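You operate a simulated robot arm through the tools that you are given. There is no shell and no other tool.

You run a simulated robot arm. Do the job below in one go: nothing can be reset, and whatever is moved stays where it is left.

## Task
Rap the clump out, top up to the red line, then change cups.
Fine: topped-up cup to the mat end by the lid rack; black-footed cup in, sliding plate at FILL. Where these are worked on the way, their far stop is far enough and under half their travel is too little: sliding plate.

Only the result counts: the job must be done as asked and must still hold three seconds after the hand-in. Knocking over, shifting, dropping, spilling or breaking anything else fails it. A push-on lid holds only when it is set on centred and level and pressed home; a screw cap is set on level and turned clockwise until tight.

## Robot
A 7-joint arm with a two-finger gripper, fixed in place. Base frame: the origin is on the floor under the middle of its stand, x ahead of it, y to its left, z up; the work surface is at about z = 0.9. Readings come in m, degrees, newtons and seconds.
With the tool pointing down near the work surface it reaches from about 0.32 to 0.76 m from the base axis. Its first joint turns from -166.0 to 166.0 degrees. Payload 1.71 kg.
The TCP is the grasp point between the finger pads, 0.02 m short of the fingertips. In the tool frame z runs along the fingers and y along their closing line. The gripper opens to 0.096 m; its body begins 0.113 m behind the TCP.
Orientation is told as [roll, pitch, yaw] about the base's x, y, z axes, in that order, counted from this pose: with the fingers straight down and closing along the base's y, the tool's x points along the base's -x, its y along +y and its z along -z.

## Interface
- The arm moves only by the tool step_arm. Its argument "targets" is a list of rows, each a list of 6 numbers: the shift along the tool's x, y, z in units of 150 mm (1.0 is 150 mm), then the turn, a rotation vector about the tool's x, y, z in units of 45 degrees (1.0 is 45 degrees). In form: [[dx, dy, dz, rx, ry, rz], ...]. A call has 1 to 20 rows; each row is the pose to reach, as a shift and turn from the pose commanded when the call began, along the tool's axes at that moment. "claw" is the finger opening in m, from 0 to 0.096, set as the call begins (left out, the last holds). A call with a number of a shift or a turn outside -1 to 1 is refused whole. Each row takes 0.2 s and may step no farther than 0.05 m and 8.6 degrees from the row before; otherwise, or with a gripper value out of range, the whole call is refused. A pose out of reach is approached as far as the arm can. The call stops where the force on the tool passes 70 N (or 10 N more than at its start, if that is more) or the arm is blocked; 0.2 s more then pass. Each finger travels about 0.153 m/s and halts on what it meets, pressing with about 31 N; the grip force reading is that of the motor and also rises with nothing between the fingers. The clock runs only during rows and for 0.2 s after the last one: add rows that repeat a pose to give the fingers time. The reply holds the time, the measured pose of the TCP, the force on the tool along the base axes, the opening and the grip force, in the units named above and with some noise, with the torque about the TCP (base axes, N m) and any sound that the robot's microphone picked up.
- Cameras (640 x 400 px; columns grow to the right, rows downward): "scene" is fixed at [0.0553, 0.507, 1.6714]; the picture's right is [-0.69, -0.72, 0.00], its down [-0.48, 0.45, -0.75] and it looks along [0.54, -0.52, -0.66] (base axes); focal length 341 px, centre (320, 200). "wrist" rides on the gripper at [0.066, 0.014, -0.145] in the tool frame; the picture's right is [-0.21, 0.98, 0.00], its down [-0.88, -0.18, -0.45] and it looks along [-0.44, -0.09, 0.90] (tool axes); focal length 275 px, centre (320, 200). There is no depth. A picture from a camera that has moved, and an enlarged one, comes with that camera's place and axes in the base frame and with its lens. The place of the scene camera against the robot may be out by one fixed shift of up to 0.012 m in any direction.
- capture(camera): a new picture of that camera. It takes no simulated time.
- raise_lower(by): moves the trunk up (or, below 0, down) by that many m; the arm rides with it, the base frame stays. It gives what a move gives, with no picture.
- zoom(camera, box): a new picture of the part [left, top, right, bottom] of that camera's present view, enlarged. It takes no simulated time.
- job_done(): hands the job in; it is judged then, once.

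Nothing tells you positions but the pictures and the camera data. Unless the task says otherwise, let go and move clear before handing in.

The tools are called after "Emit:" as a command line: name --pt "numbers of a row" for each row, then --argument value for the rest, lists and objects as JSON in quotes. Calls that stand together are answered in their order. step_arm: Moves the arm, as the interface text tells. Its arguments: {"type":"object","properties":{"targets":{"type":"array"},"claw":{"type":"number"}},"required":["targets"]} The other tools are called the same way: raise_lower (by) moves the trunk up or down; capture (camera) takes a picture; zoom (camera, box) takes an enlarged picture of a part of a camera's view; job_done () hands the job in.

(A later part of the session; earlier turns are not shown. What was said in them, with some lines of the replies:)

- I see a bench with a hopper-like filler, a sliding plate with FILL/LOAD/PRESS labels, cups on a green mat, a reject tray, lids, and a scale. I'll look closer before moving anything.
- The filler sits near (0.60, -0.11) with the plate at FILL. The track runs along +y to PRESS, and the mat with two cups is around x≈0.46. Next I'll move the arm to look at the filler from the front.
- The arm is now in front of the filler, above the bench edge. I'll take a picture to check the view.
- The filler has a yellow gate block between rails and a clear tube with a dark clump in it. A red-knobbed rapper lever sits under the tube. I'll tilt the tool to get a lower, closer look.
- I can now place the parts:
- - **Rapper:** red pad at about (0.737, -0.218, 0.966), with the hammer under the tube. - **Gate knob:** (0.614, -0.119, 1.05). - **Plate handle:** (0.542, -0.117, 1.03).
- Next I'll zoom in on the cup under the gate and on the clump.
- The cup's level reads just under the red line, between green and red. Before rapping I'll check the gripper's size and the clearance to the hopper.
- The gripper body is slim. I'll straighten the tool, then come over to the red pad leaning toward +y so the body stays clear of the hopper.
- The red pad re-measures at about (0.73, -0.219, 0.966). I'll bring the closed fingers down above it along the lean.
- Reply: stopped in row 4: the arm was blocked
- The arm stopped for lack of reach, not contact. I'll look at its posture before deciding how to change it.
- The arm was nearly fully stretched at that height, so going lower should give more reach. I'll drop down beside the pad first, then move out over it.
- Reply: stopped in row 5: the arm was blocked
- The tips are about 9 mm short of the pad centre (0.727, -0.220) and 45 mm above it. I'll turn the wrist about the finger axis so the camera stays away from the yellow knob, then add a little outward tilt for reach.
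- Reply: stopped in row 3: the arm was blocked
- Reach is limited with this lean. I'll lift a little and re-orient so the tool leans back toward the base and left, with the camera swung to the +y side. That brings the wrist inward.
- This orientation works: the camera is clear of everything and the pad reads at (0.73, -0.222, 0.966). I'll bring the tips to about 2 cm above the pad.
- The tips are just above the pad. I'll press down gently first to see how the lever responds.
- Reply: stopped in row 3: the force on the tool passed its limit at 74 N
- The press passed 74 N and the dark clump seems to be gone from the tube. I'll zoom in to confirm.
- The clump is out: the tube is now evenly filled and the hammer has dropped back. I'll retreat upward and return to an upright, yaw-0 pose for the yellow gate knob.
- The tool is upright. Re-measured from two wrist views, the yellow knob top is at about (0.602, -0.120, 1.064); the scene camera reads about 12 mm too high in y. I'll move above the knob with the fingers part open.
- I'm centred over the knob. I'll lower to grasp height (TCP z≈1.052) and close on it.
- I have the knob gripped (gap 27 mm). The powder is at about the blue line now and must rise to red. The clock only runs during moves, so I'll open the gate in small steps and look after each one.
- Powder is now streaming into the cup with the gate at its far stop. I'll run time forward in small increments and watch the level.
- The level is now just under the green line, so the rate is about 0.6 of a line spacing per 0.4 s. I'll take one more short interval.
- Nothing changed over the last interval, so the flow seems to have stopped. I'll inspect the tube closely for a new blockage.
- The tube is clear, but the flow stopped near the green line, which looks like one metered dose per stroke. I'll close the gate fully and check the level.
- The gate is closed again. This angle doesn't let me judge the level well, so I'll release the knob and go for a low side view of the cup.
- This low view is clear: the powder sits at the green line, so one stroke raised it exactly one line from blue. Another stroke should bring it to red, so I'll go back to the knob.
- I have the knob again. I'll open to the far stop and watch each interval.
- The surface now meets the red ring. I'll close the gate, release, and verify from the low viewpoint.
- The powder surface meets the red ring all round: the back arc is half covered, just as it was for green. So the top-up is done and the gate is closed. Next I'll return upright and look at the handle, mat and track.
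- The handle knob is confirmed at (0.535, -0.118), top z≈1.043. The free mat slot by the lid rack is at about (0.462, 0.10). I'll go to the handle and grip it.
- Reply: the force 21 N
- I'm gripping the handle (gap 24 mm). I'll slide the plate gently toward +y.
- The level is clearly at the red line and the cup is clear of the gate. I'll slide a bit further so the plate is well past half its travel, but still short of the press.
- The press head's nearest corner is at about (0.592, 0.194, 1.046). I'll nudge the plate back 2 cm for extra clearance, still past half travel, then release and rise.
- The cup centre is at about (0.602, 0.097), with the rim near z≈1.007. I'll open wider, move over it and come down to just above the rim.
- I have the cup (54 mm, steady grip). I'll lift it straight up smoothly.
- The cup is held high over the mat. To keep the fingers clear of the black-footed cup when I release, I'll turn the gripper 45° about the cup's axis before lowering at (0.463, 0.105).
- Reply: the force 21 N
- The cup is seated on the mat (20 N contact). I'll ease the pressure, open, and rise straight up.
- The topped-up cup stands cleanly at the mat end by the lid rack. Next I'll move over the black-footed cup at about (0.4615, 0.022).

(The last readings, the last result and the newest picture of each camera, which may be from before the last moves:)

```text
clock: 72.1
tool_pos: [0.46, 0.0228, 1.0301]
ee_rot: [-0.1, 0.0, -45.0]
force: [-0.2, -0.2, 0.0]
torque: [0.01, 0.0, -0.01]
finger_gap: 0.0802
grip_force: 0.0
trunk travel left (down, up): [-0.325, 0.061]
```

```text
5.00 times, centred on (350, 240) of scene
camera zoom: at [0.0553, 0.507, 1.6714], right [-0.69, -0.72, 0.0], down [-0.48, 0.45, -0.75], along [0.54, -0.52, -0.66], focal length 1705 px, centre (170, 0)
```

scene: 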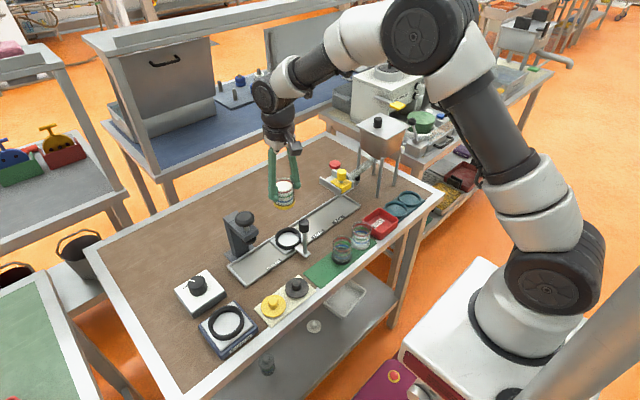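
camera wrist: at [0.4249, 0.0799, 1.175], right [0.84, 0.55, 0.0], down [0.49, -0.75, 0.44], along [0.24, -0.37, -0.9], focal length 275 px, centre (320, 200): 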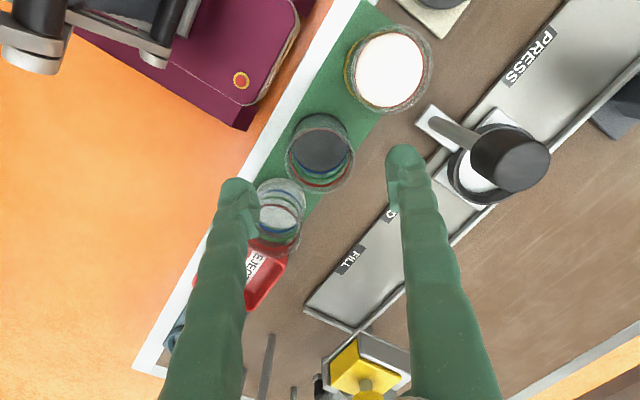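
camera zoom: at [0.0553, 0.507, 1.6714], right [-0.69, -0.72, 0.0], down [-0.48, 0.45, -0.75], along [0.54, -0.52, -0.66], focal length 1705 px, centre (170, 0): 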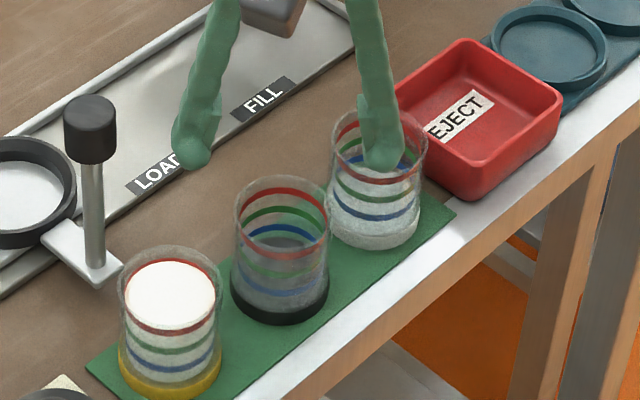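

Emit:
step_arm --pt "-0.005 0.014 0.12 0 0 0" --pt "-0.005 0.014 0.3 0 0 0" --pt "-0.005 0.014 0.45 0 0 0" --pt "-0.005 0.014 0.475 0 0 0" --pt "-0.005 0.014 0.475 0 0 0" --claw 0.08

Emit:
capture --camera "wrist"

Emit:
zoom --camera "scene" --box '[300, 200, 400, 280]'

```text
clock: 73.3
tool_pos: [0.462, 0.0221, 0.9577]
ee_rot: [-0.1, 0.0, -44.9]
force: [0.1, 0.2, 0.0]
torque: [0.03, -0.05, 0.0]
finger_gap: 0.08
grip_force: 0.0
trunk travel left (down, up): [-0.325, 0.061]
```

```text
taken
camera wrist: at [0.4264, 0.0799, 1.1031], right [0.84, 0.55, 0.0], down [0.49, -0.75, 0.44], along [0.24, -0.37, -0.9], focal length 275 px, centre (320, 200)
```

wrist: 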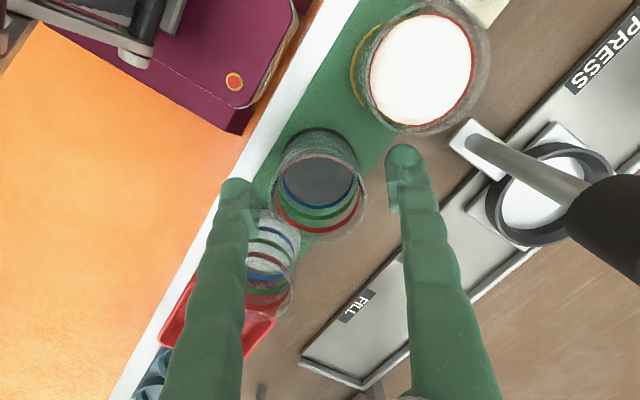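

```text
5.00 times, centred on (350, 240) of scene
camera zoom: at [0.0553, 0.507, 1.6714], right [-0.69, -0.72, 0.0], down [-0.48, 0.45, -0.75], along [0.54, -0.52, -0.66], focal length 1705 px, centre (170, 0)
```

zoom: 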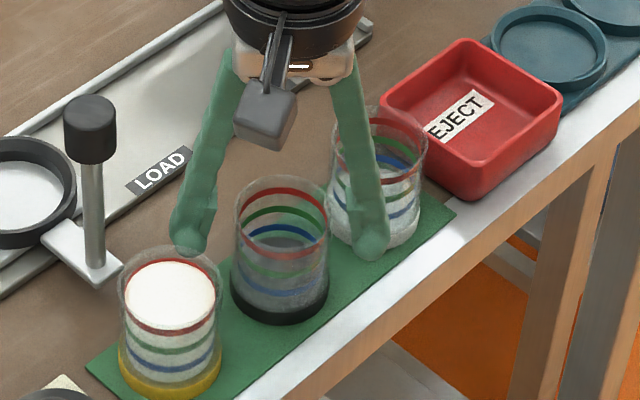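

The fingers straddle the black-footed cup with clearance to its neighbours, so I'll close.

Emit:
step_arm --pt "0 0 0 0 0 0" --pt "0 0 0 0 0 0" --pt "0 0 0 0 0 0" --pt "0 0 0 0 0 0" --claw 0.045

Emit:
step_arm --pt "0 0 -0.08 0 0 0" --pt "0 0 -0.2 0 0 0" --pt "0 0 -0.35 0 0 0" --pt "0 0 -0.5 0 0 0" --pt "0 0 -0.65 0 0 0" --pt "0 0 -0.8 0 0 0" --pt "0 0 -0.93 0 0 0" --pt "0 0 -1.0 0 0 0" --claw 0.045

Emit:
capture --camera "wrist"

Emit:
zoom --camera "scene" --box '[250, 180, 410, 300]'

```text
clock: 74.3
tool_pos: [0.4619, 0.0234, 0.9576]
ee_rot: [-0.1, 0.0, -44.9]
force: [-2.7, 1.1, 2.5]
torque: [0.07, 0.07, 0.04]
finger_gap: 0.0532
grip_force: 31.5
trunk travel left (down, up): [-0.325, 0.061]
```

```text
clock: 76.1
tool_pos: [0.4621, 0.0234, 1.1092]
ee_rot: [-0.1, 0.0, -44.9]
force: [-0.8, 1.6, 0.1]
torque: [-0.03, 0.01, -0.01]
finger_gap: 0.052
grip_force: 30.9
trunk travel left (down, up): [-0.325, 0.061]
```

```text
taken
camera wrist: at [0.4263, 0.08, 1.254], right [0.84, 0.55, 0.0], down [0.49, -0.75, 0.44], along [0.24, -0.37, -0.9], focal length 275 px, centre (320, 200)
```

wrist: 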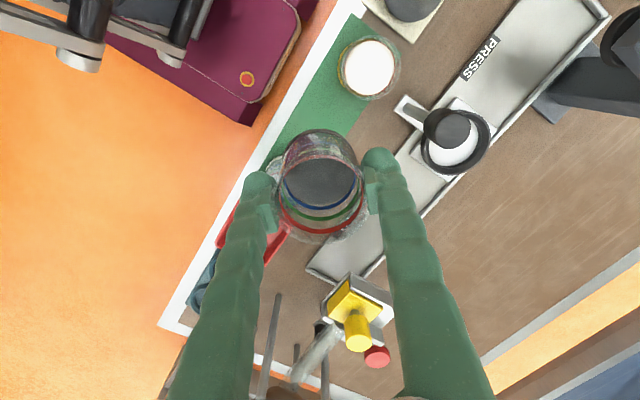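

```text
3.33 times, centred on (330, 240) of scene
camera zoom: at [0.0553, 0.507, 1.6714], right [-0.69, -0.72, 0.0], down [-0.48, 0.45, -0.75], along [0.54, -0.52, -0.66], focal length 1137 px, centre (287, 67)
```

zoom: 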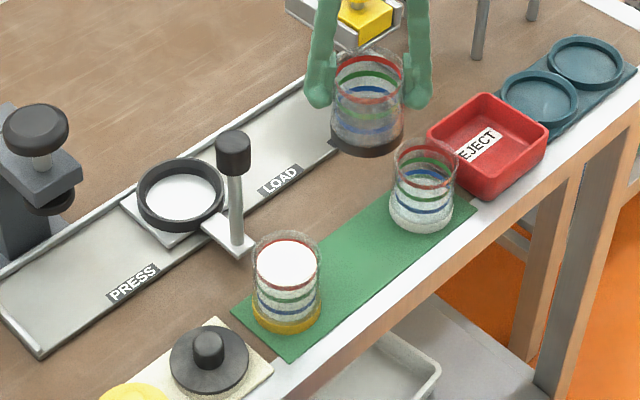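

I have the black-footed cup up. I'll raise it slightly, turn back to yaw 0, and carry it over to the empty nest.

Emit:
step_arm --pt "0 0 -0.05 0 0 -0.1" --pt "0 0 -0.1 0 0 -0.27" --pt "0 0 -0.15 0 0 -0.45" --pt "0 0 -0.2 0 0 -0.63" --pt "0 0 -0.2 0 0 -0.8" --pt "0 0 -0.2 0 0 -0.94" --pt "0 0 -0.2 0 0 -1.0" --pt "0 0 -0.2 0 0 -1.0" --claw 0.045

Emit:
step_arm --pt "-0.05 0.026 0 0 0 0" --pt "-0.15 0.079 0 0 0 0" --pt "-0.28 0.147 0 0 0 0" --pt "-0.42 0.22 0 0 0 0" --pt "-0.56 0.294 0 0 0 0" --pt "-0.7 0.368 0 0 0 0" --pt "-0.82 0.43 0 0 0 0" --pt "-0.9 0.473 0 0 0 0" --pt "-0.933 0.49 0 0 0 0" --pt "-0.933 0.49 0 0 0 0" --claw 0.045

Emit:
capture --camera "wrist"

Emit:
zoom --camera "scene" --box '[220, 160, 380, 280]'

```text
clock: 77.9
tool_pos: [0.4622, 0.0227, 1.1377]
ee_rot: [0.0, 0.1, 0.0]
force: [-0.1, 0.3, -1.1]
torque: [-0.03, 0.0, -0.01]
finger_gap: 0.0522
grip_force: 30.5
trunk travel left (down, up): [-0.325, 0.061]
```

```text
clock: 80.1
tool_pos: [0.6028, 0.0955, 1.138]
ee_rot: [0.0, 0.1, 0.1]
force: [0.1, -0.3, 0.1]
torque: [0.04, 0.02, -0.01]
finger_gap: 0.0522
grip_force: 31.0
trunk travel left (down, up): [-0.325, 0.061]
```

```text
taken
camera wrist: at [0.5377, 0.1105, 1.2835], right [0.2, 0.98, 0.0], down [0.88, -0.18, 0.44], along [0.43, -0.09, -0.9], focal length 275 px, centre (320, 200)
```

wrist: 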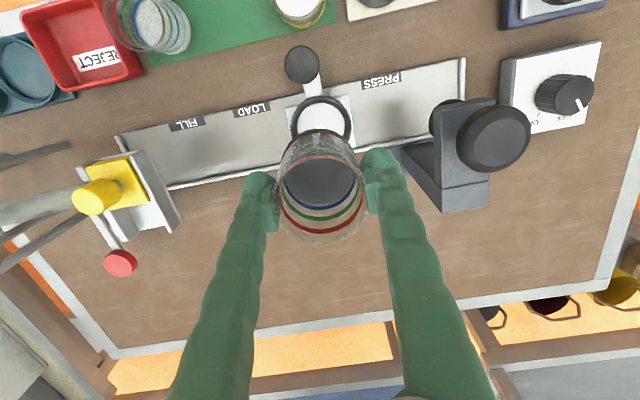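

```text
3.33 times, centred on (300, 220) of scene
camera zoom: at [0.0553, 0.507, 1.6714], right [-0.69, -0.72, 0.0], down [-0.48, 0.45, -0.75], along [0.54, -0.52, -0.66], focal length 1137 px, centre (387, 133)
```

zoom: 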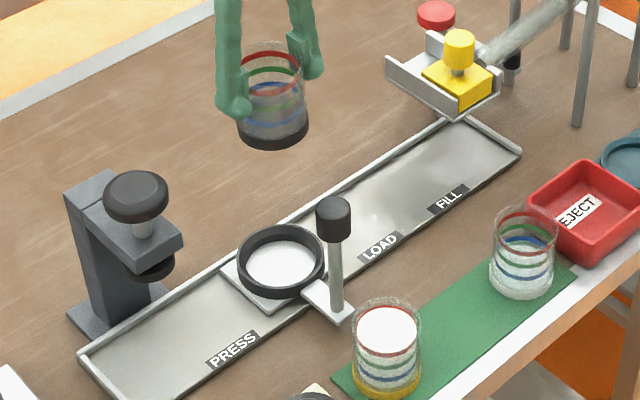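

The cup is aligned over the nest (centre about (0.601, 0.098)). I'll lower it smoothly.

Emit:
step_arm --pt "0 0.01 0.06 0 0 0" --pt "0 0.01 0.18 0 0 0" --pt "0 0.01 0.33 0 0 0" --pt "0 0.01 0.48 0 0 0" --pt "0 0.01 0.63 0 0 0" --pt "0 0.01 0.78 0 0 0" --pt "0 0.01 0.9 0 0 0" --pt "0 0.01 0.93 0 0 0" --pt "0 0.01 0.93 0 0 0" --claw 0.045

Emit:
capture --camera "wrist"

Emit:
zoom --camera "scene" --box '[250, 190, 330, 260]'

```text
clock: 82.1
tool_pos: [0.6028, 0.0975, 0.9992]
ee_rot: [-0.2, 0.1, 0.1]
force: [-0.3, 0.6, -1.4]
torque: [0.0, -0.02, -0.03]
finger_gap: 0.0521
grip_force: 31.0
trunk travel left (down, up): [-0.325, 0.061]
```

```text
taken
camera wrist: at [0.5381, 0.1128, 1.1438], right [0.2, 0.98, 0.0], down [0.88, -0.18, 0.44], along [0.43, -0.09, -0.9], focal length 275 px, centre (320, 200)
```

wrist: 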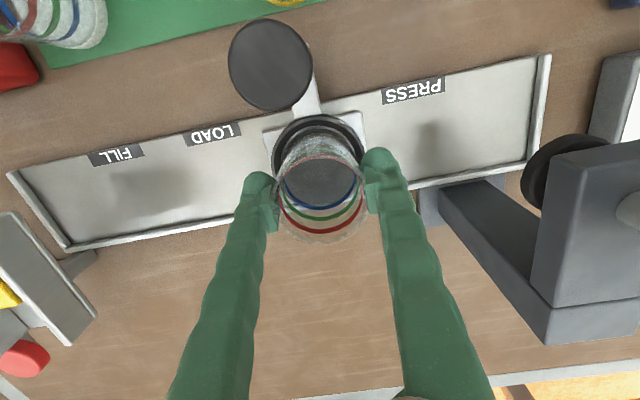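

```text
5.71 times, centred on (290, 225) of scene
camera zoom: at [0.0553, 0.507, 1.6714], right [-0.69, -0.72, 0.0], down [-0.48, 0.45, -0.75], along [0.54, -0.52, -0.66], focal length 1949 px, centre (491, 57)
```

zoom: 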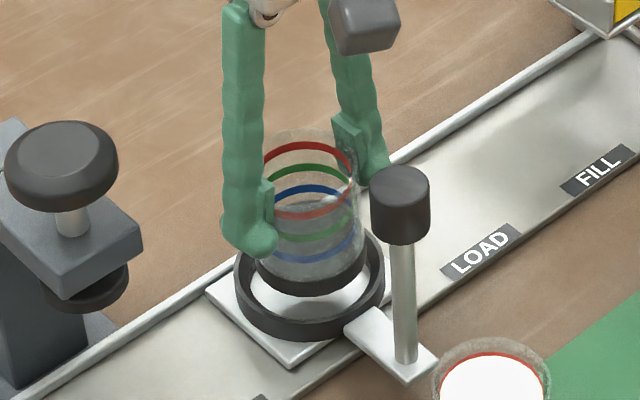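

Emit:
step_arm --pt "0 0 0.03 0 0 0" --pt "0 0 0.07 0 0 0" --pt "0 0 0.11 0 0 0" --pt "0 0 0.14 0 0 0" --claw 0.045

Emit:
zoom --camera "scene" --box '[250, 190, 330, 260]'

Emit:
zoom --camera "wrist" --box '[250, 80, 390, 260]'

```text
clock: 83.1
tool_pos: [0.603, 0.0981, 0.977]
ee_rot: [0.1, 0.0, 0.2]
force: [5.5, 0.7, -0.5]
torque: [0.0, -0.31, -0.01]
finger_gap: 0.052
grip_force: 30.8
trunk travel left (down, up): [-0.325, 0.061]
```

```text
5.71 times, centred on (290, 225) of scene
camera zoom: at [0.0553, 0.507, 1.6714], right [-0.69, -0.72, 0.0], down [-0.48, 0.45, -0.75], along [0.54, -0.52, -0.66], focal length 1949 px, centre (491, 57)
```

zoom: 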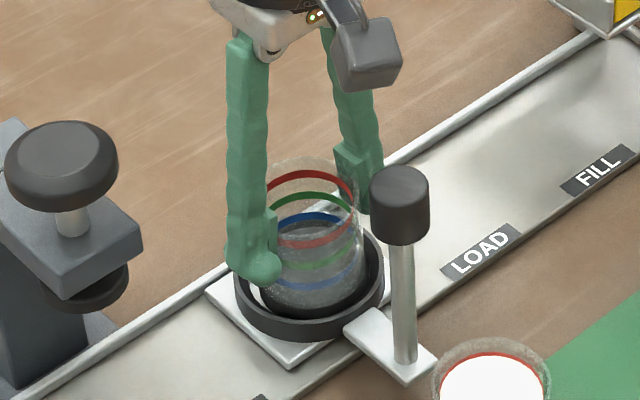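

```text
2.22 times, centred on (320, 170) of wrist
camera zoom: at [0.5388, 0.1121, 1.1227], right [0.2, 0.98, 0.0], down [0.88, -0.18, 0.44], along [0.44, -0.09, -0.9], focal length 612 px, centre (320, 267)
```

zoom: 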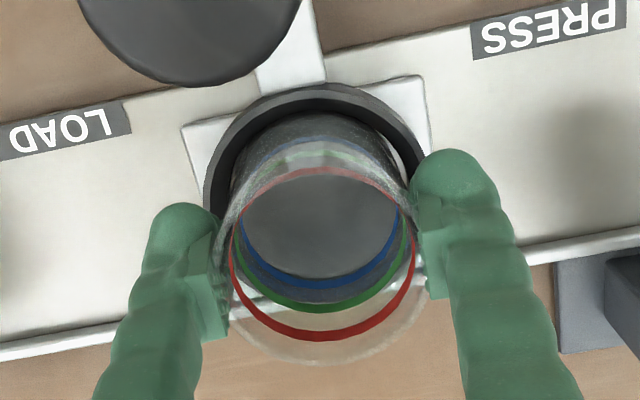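

The cup foot is lightly touching the ring on the -x side. I'll shift +x by 3 mm and continue down gently.

Emit:
step_arm --pt "-0.02 0 0 0 0 0" --pt "-0.02 0 0 0 0 0" --claw 0.045

Emit:
step_arm --pt "0 0 0.012 0 0 0" --pt "0 0 0.024 0 0 0" --claw 0.045

Emit:
zoom --camera "scene" --box '[250, 190, 330, 260]'

```text
clock: 83.7
tool_pos: [0.6062, 0.0967, 0.9762]
ee_rot: [-0.1, 0.0, 0.0]
force: [-0.3, -0.5, -0.5]
torque: [-0.03, 0.0, 0.0]
finger_gap: 0.052
grip_force: 30.7
trunk travel left (down, up): [-0.325, 0.061]
```

```text
clock: 84.3
tool_pos: [0.6042, 0.0976, 0.9734]
ee_rot: [0.0, 0.1, 0.0]
force: [-1.1, -0.3, -1.1]
torque: [-0.02, 0.01, 0.0]
finger_gap: 0.0517
grip_force: 30.7
trunk travel left (down, up): [-0.325, 0.061]
```

```text
5.71 times, centred on (290, 225) of scene
camera zoom: at [0.0553, 0.507, 1.6714], right [-0.69, -0.72, 0.0], down [-0.48, 0.45, -0.75], along [0.54, -0.52, -0.66], focal length 1949 px, centre (491, 57)
```

zoom: 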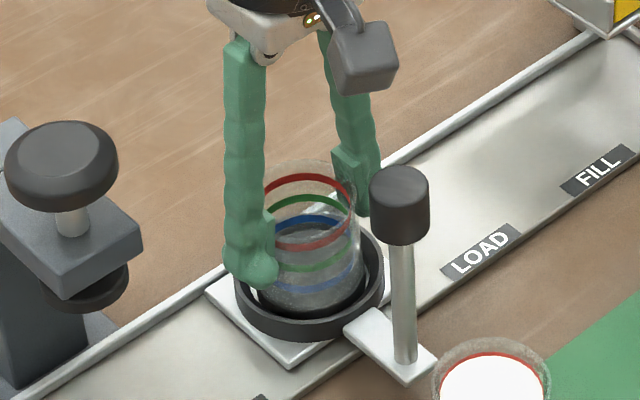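

Emit:
step_arm --pt "0 0 0.008 0 0 0" --pt "0 0 0.016 0 0 0" --claw 0.045

Emit:
step_arm --pt "0 0 0.006 0 0 0" --pt "0 0 0.01 0 0 0" --claw 0.045

```text
clock: 84.9
tool_pos: [0.6055, 0.098, 0.972]
ee_rot: [-0.1, 0.0, 0.1]
force: [0.0, -0.1, 3.5]
torque: [0.08, 0.04, -0.02]
finger_gap: 0.0516
grip_force: 31.1
trunk travel left (down, up): [-0.325, 0.061]
```

```text
clock: 85.5
tool_pos: [0.6055, 0.0966, 0.9716]
ee_rot: [0.1, -0.1, 0.1]
force: [-2.4, 0.8, 17.5]
torque: [0.45, 0.12, 0.03]
finger_gap: 0.0517
grip_force: 31.3
trunk travel left (down, up): [-0.325, 0.061]
```

Seated: contact came at 3.5 N, then 17 N. I'll ease off, open, and rise clear.

Emit:
step_arm --pt "0 0 -0.01 0 0 0" --pt "0 0 -0.01 0 0 0" --claw 0.045

Emit:
step_arm --pt "0 0 0 0 0 0" --pt "0 0 0 0 0 0" --pt "0 0 0 0 0 0" --claw 0.08

Emit:
step_arm --pt "0 0 -0.1 0 0 0" --pt "0 0 -0.3 0 0 0" --pt "0 0 -0.55 0 0 0" --pt "0 0 -0.8 0 0 0" --pt "0 0 -1.0 0 0 0" --pt "0 0 -1.0 0 0 0" --claw 0.08

Emit:
capture --camera "wrist"

Emit:
zoom --camera "scene" --box '[220, 180, 380, 290]'

```text
clock: 86.1
tool_pos: [0.6047, 0.0974, 0.9725]
ee_rot: [0.0, 0.0, 0.1]
force: [1.2, 0.3, 9.2]
torque: [0.28, -0.1, -0.04]
finger_gap: 0.0519
grip_force: 31.0
trunk travel left (down, up): [-0.325, 0.061]
```

```text
clock: 86.9
tool_pos: [0.6054, 0.0978, 0.9731]
ee_rot: [0.0, 0.1, 0.2]
force: [-0.2, -0.5, -0.5]
torque: [-0.02, -0.02, 0.0]
finger_gap: 0.0802
grip_force: 0.0
trunk travel left (down, up): [-0.325, 0.061]
```

```text
clock: 88.3
tool_pos: [0.6072, 0.0987, 1.1203]
ee_rot: [-0.1, 0.0, 0.1]
force: [-0.6, 0.8, 0.7]
torque: [0.05, 0.03, 0.02]
finger_gap: 0.08
grip_force: 0.1
trunk travel left (down, up): [-0.325, 0.061]
```

```text
taken
camera wrist: at [0.5416, 0.1133, 1.2663], right [0.2, 0.98, 0.0], down [0.88, -0.18, 0.44], along [0.43, -0.09, -0.9], focal length 275 px, centre (320, 200)
```

wrist: 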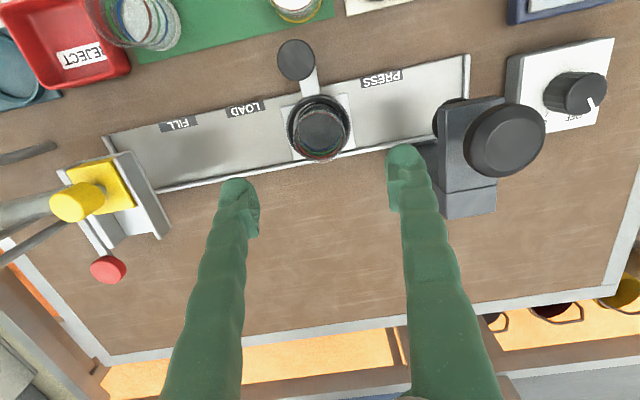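

```text
3.64 times, centred on (300, 235) of scene
camera zoom: at [0.0553, 0.507, 1.6714], right [-0.69, -0.72, 0.0], down [-0.48, 0.45, -0.75], along [0.54, -0.52, -0.66], focal length 1240 px, centre (393, 73)
```

zoom: 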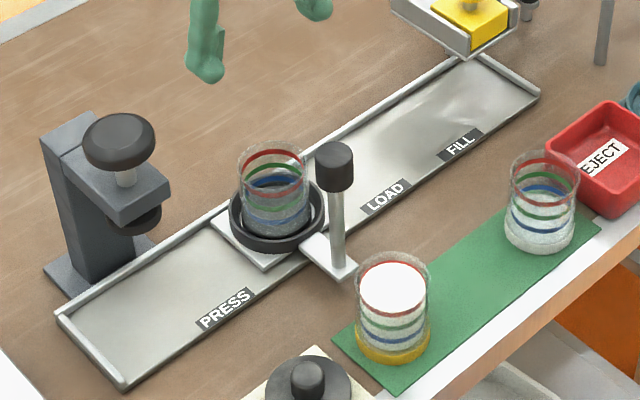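

Emit:
zoom --camera "scene" --box '[270, 200, 310, 250]'

Emit:
zoom --camera "wrist" --box '[260, 30, 380, 180]'

```text
8.00 times, centred on (290, 225) of scene
camera zoom: at [0.0553, 0.507, 1.6714], right [-0.69, -0.72, 0.0], down [-0.48, 0.45, -0.75], along [0.54, -0.52, -0.66], focal length 2728 px, centre (560, 0)
```

zoom: 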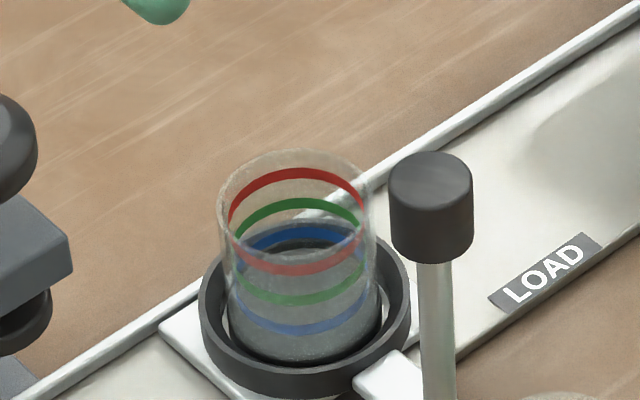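

```text
2.67 times, centred on (320, 105) of wrist
camera zoom: at [0.5416, 0.1133, 1.2663], right [0.2, 0.98, 0.0], down [0.88, -0.18, 0.44], along [0.43, -0.09, -0.9], focal length 734 px, centre (320, 453)
```

zoom: 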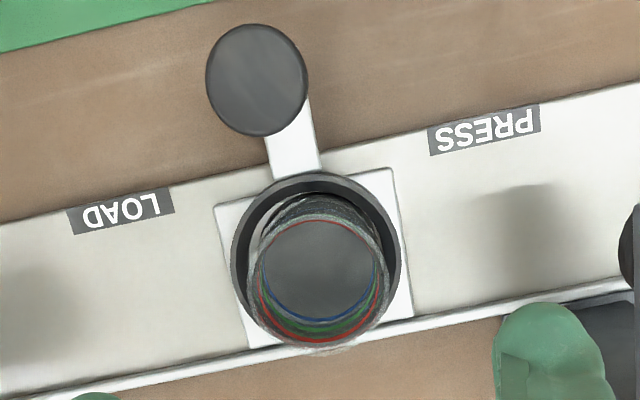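

The black-footed cup stands upright in the nest. I'll regrip the handle at (0.5355, 0.096) and slide the plate back to FILL.

Emit:
step_arm --pt "0.16 -0.005 0 0 0 0" --pt "0.32 -0.01 0 0 0 0" --pt "0.475 -0.015 0 0 0 0" --pt "0.475 -0.015 0 0 0 0" --claw 0.06

Emit:
capture --camera "wrist"

```text
clock: 89.3
tool_pos: [0.5336, 0.0964, 1.122]
ee_rot: [-0.1, 0.2, 0.1]
force: [0.2, -0.5, -0.4]
torque: [0.0, 0.03, 0.02]
finger_gap: 0.0602
grip_force: 0.0
trunk travel left (down, up): [-0.325, 0.061]
```

```text
taken
camera wrist: at [0.469, 0.111, 1.2671], right [0.2, 0.98, 0.0], down [0.88, -0.18, 0.44], along [0.43, -0.09, -0.9], focal length 275 px, centre (320, 200)
```

wrist: 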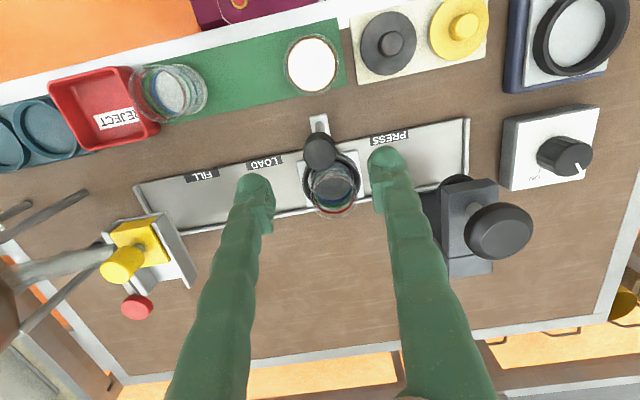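

Emit:
step_arm --pt "-0.008 0.004 0.2 0 0 0" --pt "-0.008 0.004 0.4 0 0 0" --pt "-0.008 0.004 0.55 0 0 0" --pt "-0.008 0.004 0.63 0 0 0" --pt "-0.008 0.004 0.63 0 0 0" --claw 0.06

Emit:
step_arm --pt "0 0 0 0 0 0" --pt "0 0 0 0 0 0" --pt "0 0 0 0 0 0" --claw 0.0

Emit:
zoom --camera "scene" --box '[240, 180, 360, 280]'

```text
clock: 90.5
tool_pos: [0.5339, 0.0976, 1.0265]
ee_rot: [-0.1, 0.1, 0.1]
force: [0.0, -0.2, 0.1]
torque: [-0.02, -0.01, 0.02]
finger_gap: 0.06
grip_force: 0.0
trunk travel left (down, up): [-0.325, 0.061]
```

```text
clock: 91.3
tool_pos: [0.5346, 0.0965, 1.0276]
ee_rot: [-0.1, 0.1, 0.2]
force: [-1.4, -0.9, -5.9]
torque: [-0.01, -0.35, -0.06]
finger_gap: 0.0245
grip_force: 34.1
trunk travel left (down, up): [-0.325, 0.061]
```

```text
4.00 times, centred on (300, 230) of scene
camera zoom: at [0.0553, 0.507, 1.6714], right [-0.69, -0.72, 0.0], down [-0.48, 0.45, -0.75], along [0.54, -0.52, -0.66], focal length 1364 px, centre (400, 80)
```

zoom: 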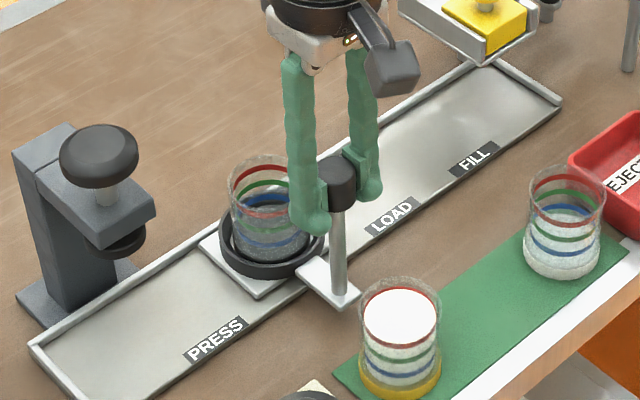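

Emit:
step_arm --pt "0 -0.05 0 0 0 0" --pt "0 -0.15 0 0 0 0" --pt "0 -0.27 0 0 0 0" --pt "0 -0.4 0 0 0 0" --pt "0 -0.53 0 0 0 0" --pt "0 -0.65 0 0 0 0" --pt "0 -0.75 0 0 0 0" --pt "0 -0.8 0 0 0 0" --pt "0 -0.8 0 0 0 0" --claw 0.0

Emit:
zoom --camera "scene" --box '[290, 160, 410, 260]'

Emit:
capture --camera "wrist"

```text
clock: 93.3
tool_pos: [0.5342, -0.0243, 1.0269]
ee_rot: [-0.1, 0.3, 0.0]
force: [-17.2, -0.5, -18.8]
torque: [-0.02, -0.18, -0.17]
finger_gap: 0.0245
grip_force: 34.9
trunk travel left (down, up): [-0.325, 0.061]
```

```text
4.00 times, centred on (350, 210) of scene
camera zoom: at [0.0553, 0.507, 1.6714], right [-0.69, -0.72, 0.0], down [-0.48, 0.45, -0.75], along [0.54, -0.52, -0.66], focal length 1364 px, centre (200, 160)
```

zoom: 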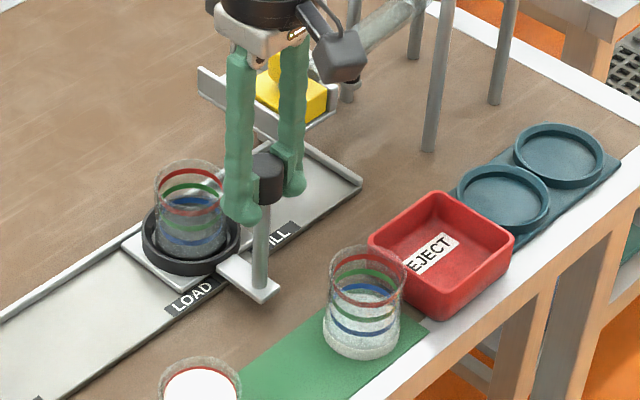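

```text
taken
camera wrist: at [0.4703, -0.0101, 1.1723], right [0.21, 0.98, 0.0], down [0.88, -0.18, 0.44], along [0.43, -0.09, -0.9], focal length 275 px, centre (320, 200)
```

wrist: 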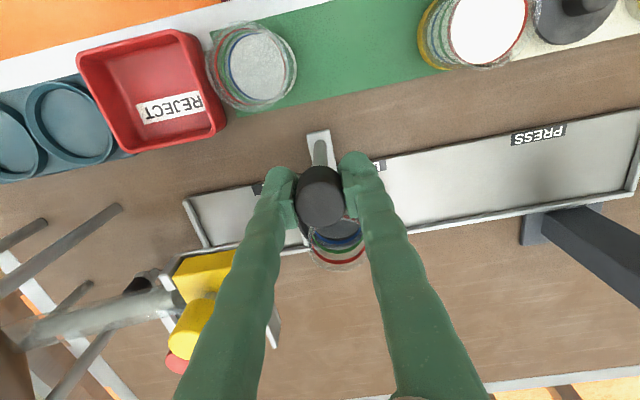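

Emit:
step_arm --pt "0.005 -0.05 0.005 0 0 0" --pt "0.005 -0.15 0.005 0 0 0" --pt "0.005 -0.27 0.005 0 0 0" --pt "0.005 -0.39 0.005 0 0 0" --pt "0.005 -0.49 0.005 0 0 0" --pt "0.005 -0.56 0.005 0 0 0" --pt "0.005 -0.59 0.005 0 0 0" --pt "0.005 -0.59 0.005 0 0 0" --claw 0.0

Emit:
zoom --camera "scene" --box '[310, 150, 390, 230]'

```text
clock: 95.1
tool_pos: [0.5336, -0.1141, 1.0274]
ee_rot: [-0.1, 0.0, 0.0]
force: [-9.0, -1.5, -16.8]
torque: [0.01, -0.39, -0.05]
finger_gap: 0.0242
grip_force: 34.9
trunk travel left (down, up): [-0.325, 0.061]
```

```text
5.00 times, centred on (350, 190) of scene
camera zoom: at [0.0553, 0.507, 1.6714], right [-0.69, -0.72, 0.0], down [-0.48, 0.45, -0.75], along [0.54, -0.52, -0.66], focal length 1705 px, centre (170, 250)
```

zoom: 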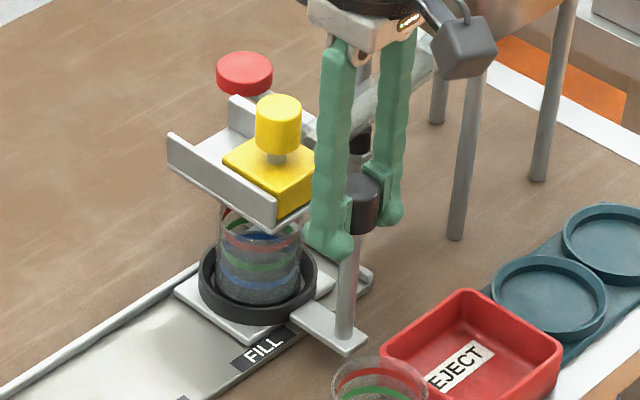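

Nearly there, about 5 mm short of the original FILL position. I'll push the last bit slowly until it meets the stop.

Emit:
step_arm --pt "0 -0.015 0 0 0 0" --pt "0 -0.03 0 0 0 0" --pt "0 -0.035 0 0 0 0" --claw 0.0

Emit:
zoom --camera "scene" --box '[310, 150, 390, 230]'

```text
clock: 95.9
tool_pos: [0.5345, -0.1187, 1.0267]
ee_rot: [-0.1, 0.1, 0.1]
force: [-4.5, -1.9, -16.2]
torque: [-0.01, -0.06, -0.17]
finger_gap: 0.0244
grip_force: 35.0
trunk travel left (down, up): [-0.325, 0.061]
```

```text
5.00 times, centred on (350, 190) of scene
camera zoom: at [0.0553, 0.507, 1.6714], right [-0.69, -0.72, 0.0], down [-0.48, 0.45, -0.75], along [0.54, -0.52, -0.66], focal length 1705 px, centre (170, 250)
```

zoom: 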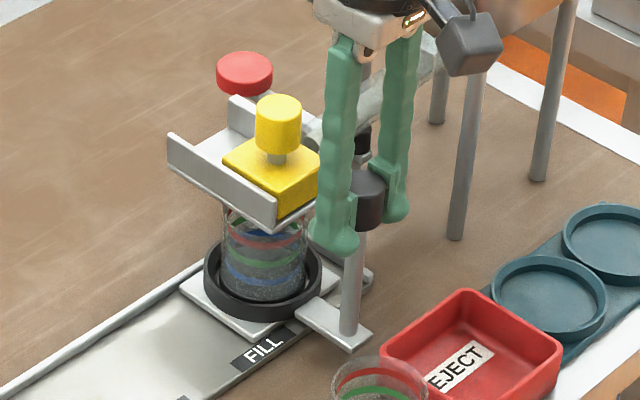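

Emit:
step_arm --pt "0 -0.01 0 0 0 0" --pt "0 -0.02 0 0 0 0" --pt "0 -0.02 0 0 0 0" --claw 0.0

Emit:
zoom --camera "scene" --box '[310, 150, 390, 230]'

```text
clock: 96.7
tool_pos: [0.5344, -0.121, 1.0279]
ee_rot: [0.0, 0.1, 0.1]
force: [-6.2, 8.0, -12.9]
torque: [0.11, -0.75, -0.23]
finger_gap: 0.0242
grip_force: 34.5
trunk travel left (down, up): [-0.325, 0.061]
```

```text
5.00 times, centred on (350, 190) of scene
camera zoom: at [0.0553, 0.507, 1.6714], right [-0.69, -0.72, 0.0], down [-0.48, 0.45, -0.75], along [0.54, -0.52, -0.66], focal length 1705 px, centre (170, 250)
```

zoom: 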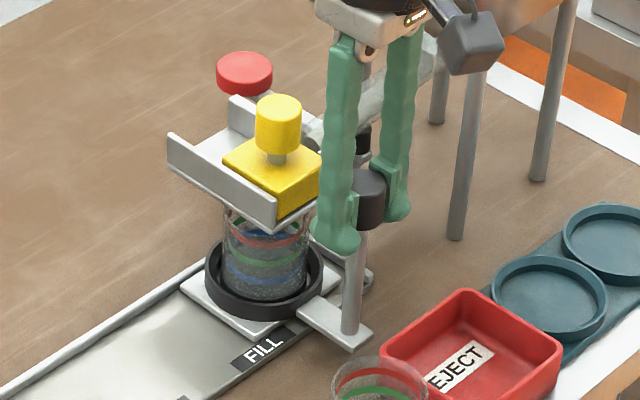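

The stop is reached (8 N reaction) and the plate is back where it started at FILL. I'll release and rise clear.

Emit:
step_arm --pt "0 0 0 0 0 0" --pt "0 0 0 0 0 0" --pt "0 0 0 0 0 0" --pt "0 0 -0.15 0 0 0" --pt "0 0 -0.4 0 0 0" --pt "0 0 -0.7 0 0 0" --pt "0 0 -1.0 0 0 0" --pt "0 0 -1.0 0 0 0" --claw 0.06

Emit:
zoom --camera "scene" --box '[310, 150, 390, 230]'

Emit:
capture --camera "wrist"

Emit:
capture --camera "scene"

```text
clock: 98.5
tool_pos: [0.5352, -0.1199, 1.1776]
ee_rot: [-0.1, 0.2, 0.1]
force: [-0.7, 0.0, -0.6]
torque: [0.04, 0.04, 0.02]
finger_gap: 0.06
grip_force: 0.0
trunk travel left (down, up): [-0.325, 0.061]
```

```text
5.00 times, centred on (350, 190) of scene
camera zoom: at [0.0553, 0.507, 1.6714], right [-0.69, -0.72, 0.0], down [-0.48, 0.45, -0.75], along [0.54, -0.52, -0.66], focal length 1705 px, centre (170, 250)
```

zoom: 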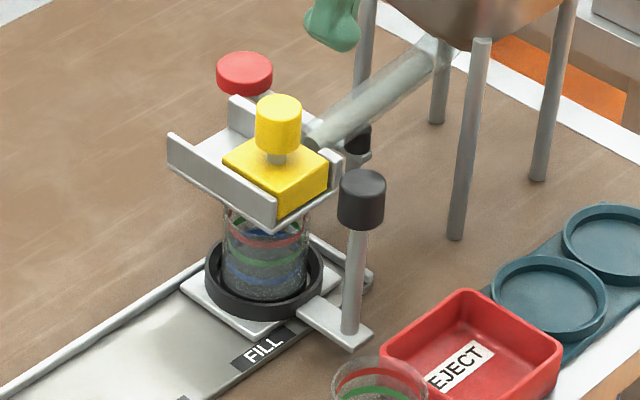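

```text
taken
camera wrist: at [0.4702, -0.1054, 1.3234], right [0.2, 0.98, 0.0], down [0.88, -0.18, 0.44], along [0.43, -0.09, -0.9], focal length 275 px, centre (320, 200)
```

wrist: 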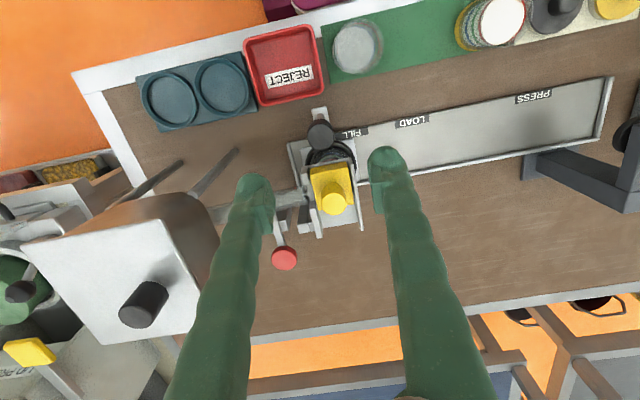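

```text
taken
```

scene: 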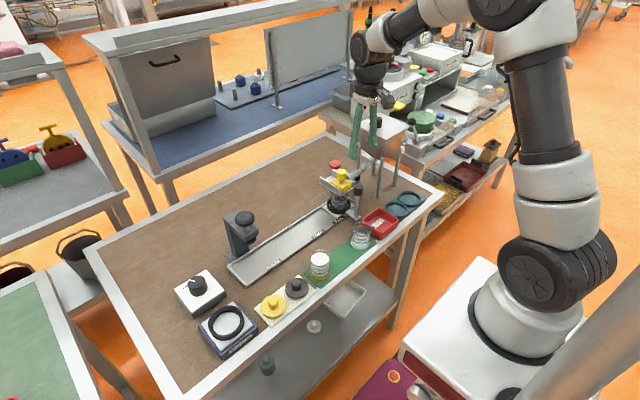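

Emit:
zoom --camera "scene" --box '[325, 180, 365, 220]'

Emit:
zoom --camera "scene" --box '[280, 220, 400, 320]'

Emit:
zoom --camera "scene" --box '[330, 145, 420, 205]'

```text
10.00 times, centred on (345, 200) of scene
camera zoom: at [0.0553, 0.507, 1.6714], right [-0.69, -0.72, 0.0], down [-0.48, 0.45, -0.75], along [0.54, -0.52, -0.66], focal length 3410 px, centre (70, 200)
```

zoom: 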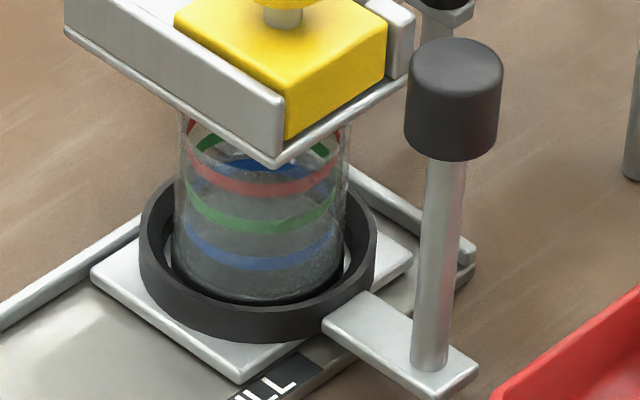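

```text
4.00 times, centred on (340, 270) of scene
camera zoom: at [0.0553, 0.507, 1.6714], right [-0.69, -0.72, 0.0], down [-0.48, 0.45, -0.75], along [0.54, -0.52, -0.66], focal length 1364 px, centre (240, -80)
```

zoom: 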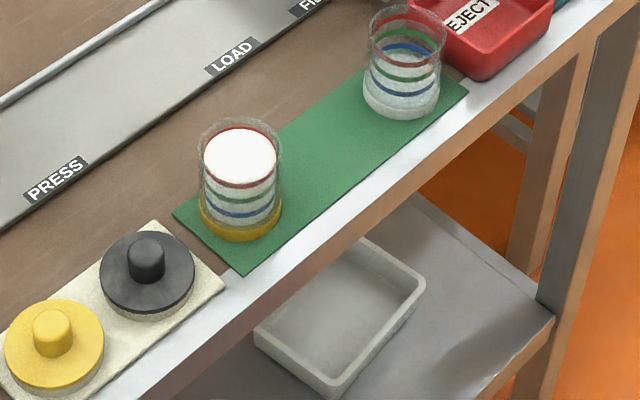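

```text
6.67 times, centred on (375, 175) of scene
camera zoom: at [0.0553, 0.507, 1.6714], right [-0.69, -0.72, 0.0], down [-0.48, 0.45, -0.75], along [0.54, -0.52, -0.66], focal length 2274 px, centre (-47, 367)
```

zoom: 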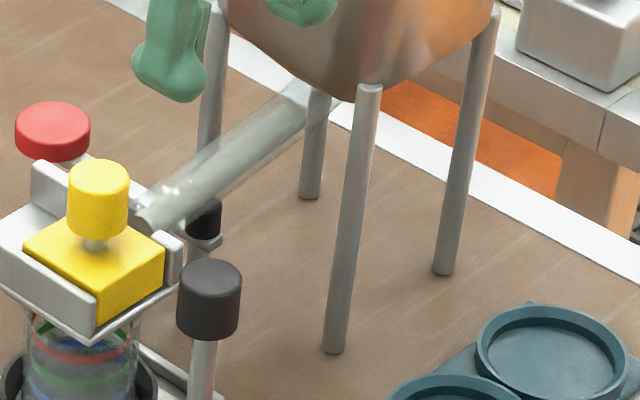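

All checks match the task:

- **Clump:** out of the tube.
- **Topped-up cup:** yellow foot, level at the red line, on the mat end by the lid rack.
- **Gate:** closed.
- **Black-footed cup:** in the nest, with the plate at the FILL stop.

The arm is clear of everything, so I'm handing in.

Emit:
job_done

```text
The job is handed in.
```

I've handed the job in, with every part done as far as the cameras show; no result has come back yet.

- **Clump:** one firm press on the red rapper cleared it. The tube looked evenly filled afterwards.
- **Top-up:** each full stroke of the yellow gate added one line, so two strokes took the cup from the blue line to the red. The gate is closed again.
- **Topped-up cup:** the yellow-footed cup stands upright on the mat at the end by the lid rack. The powder is still at the red line.
- **Change of cups:** I slid the plate more than halfway along its track to swap the cups. The black-footed cup is now in the holder, and the plate is pushed back against its stop at FILL.

I saw nothing spilled or knocked over, and the white-footed cup was left alone. The gripper is empty and well above the bench.
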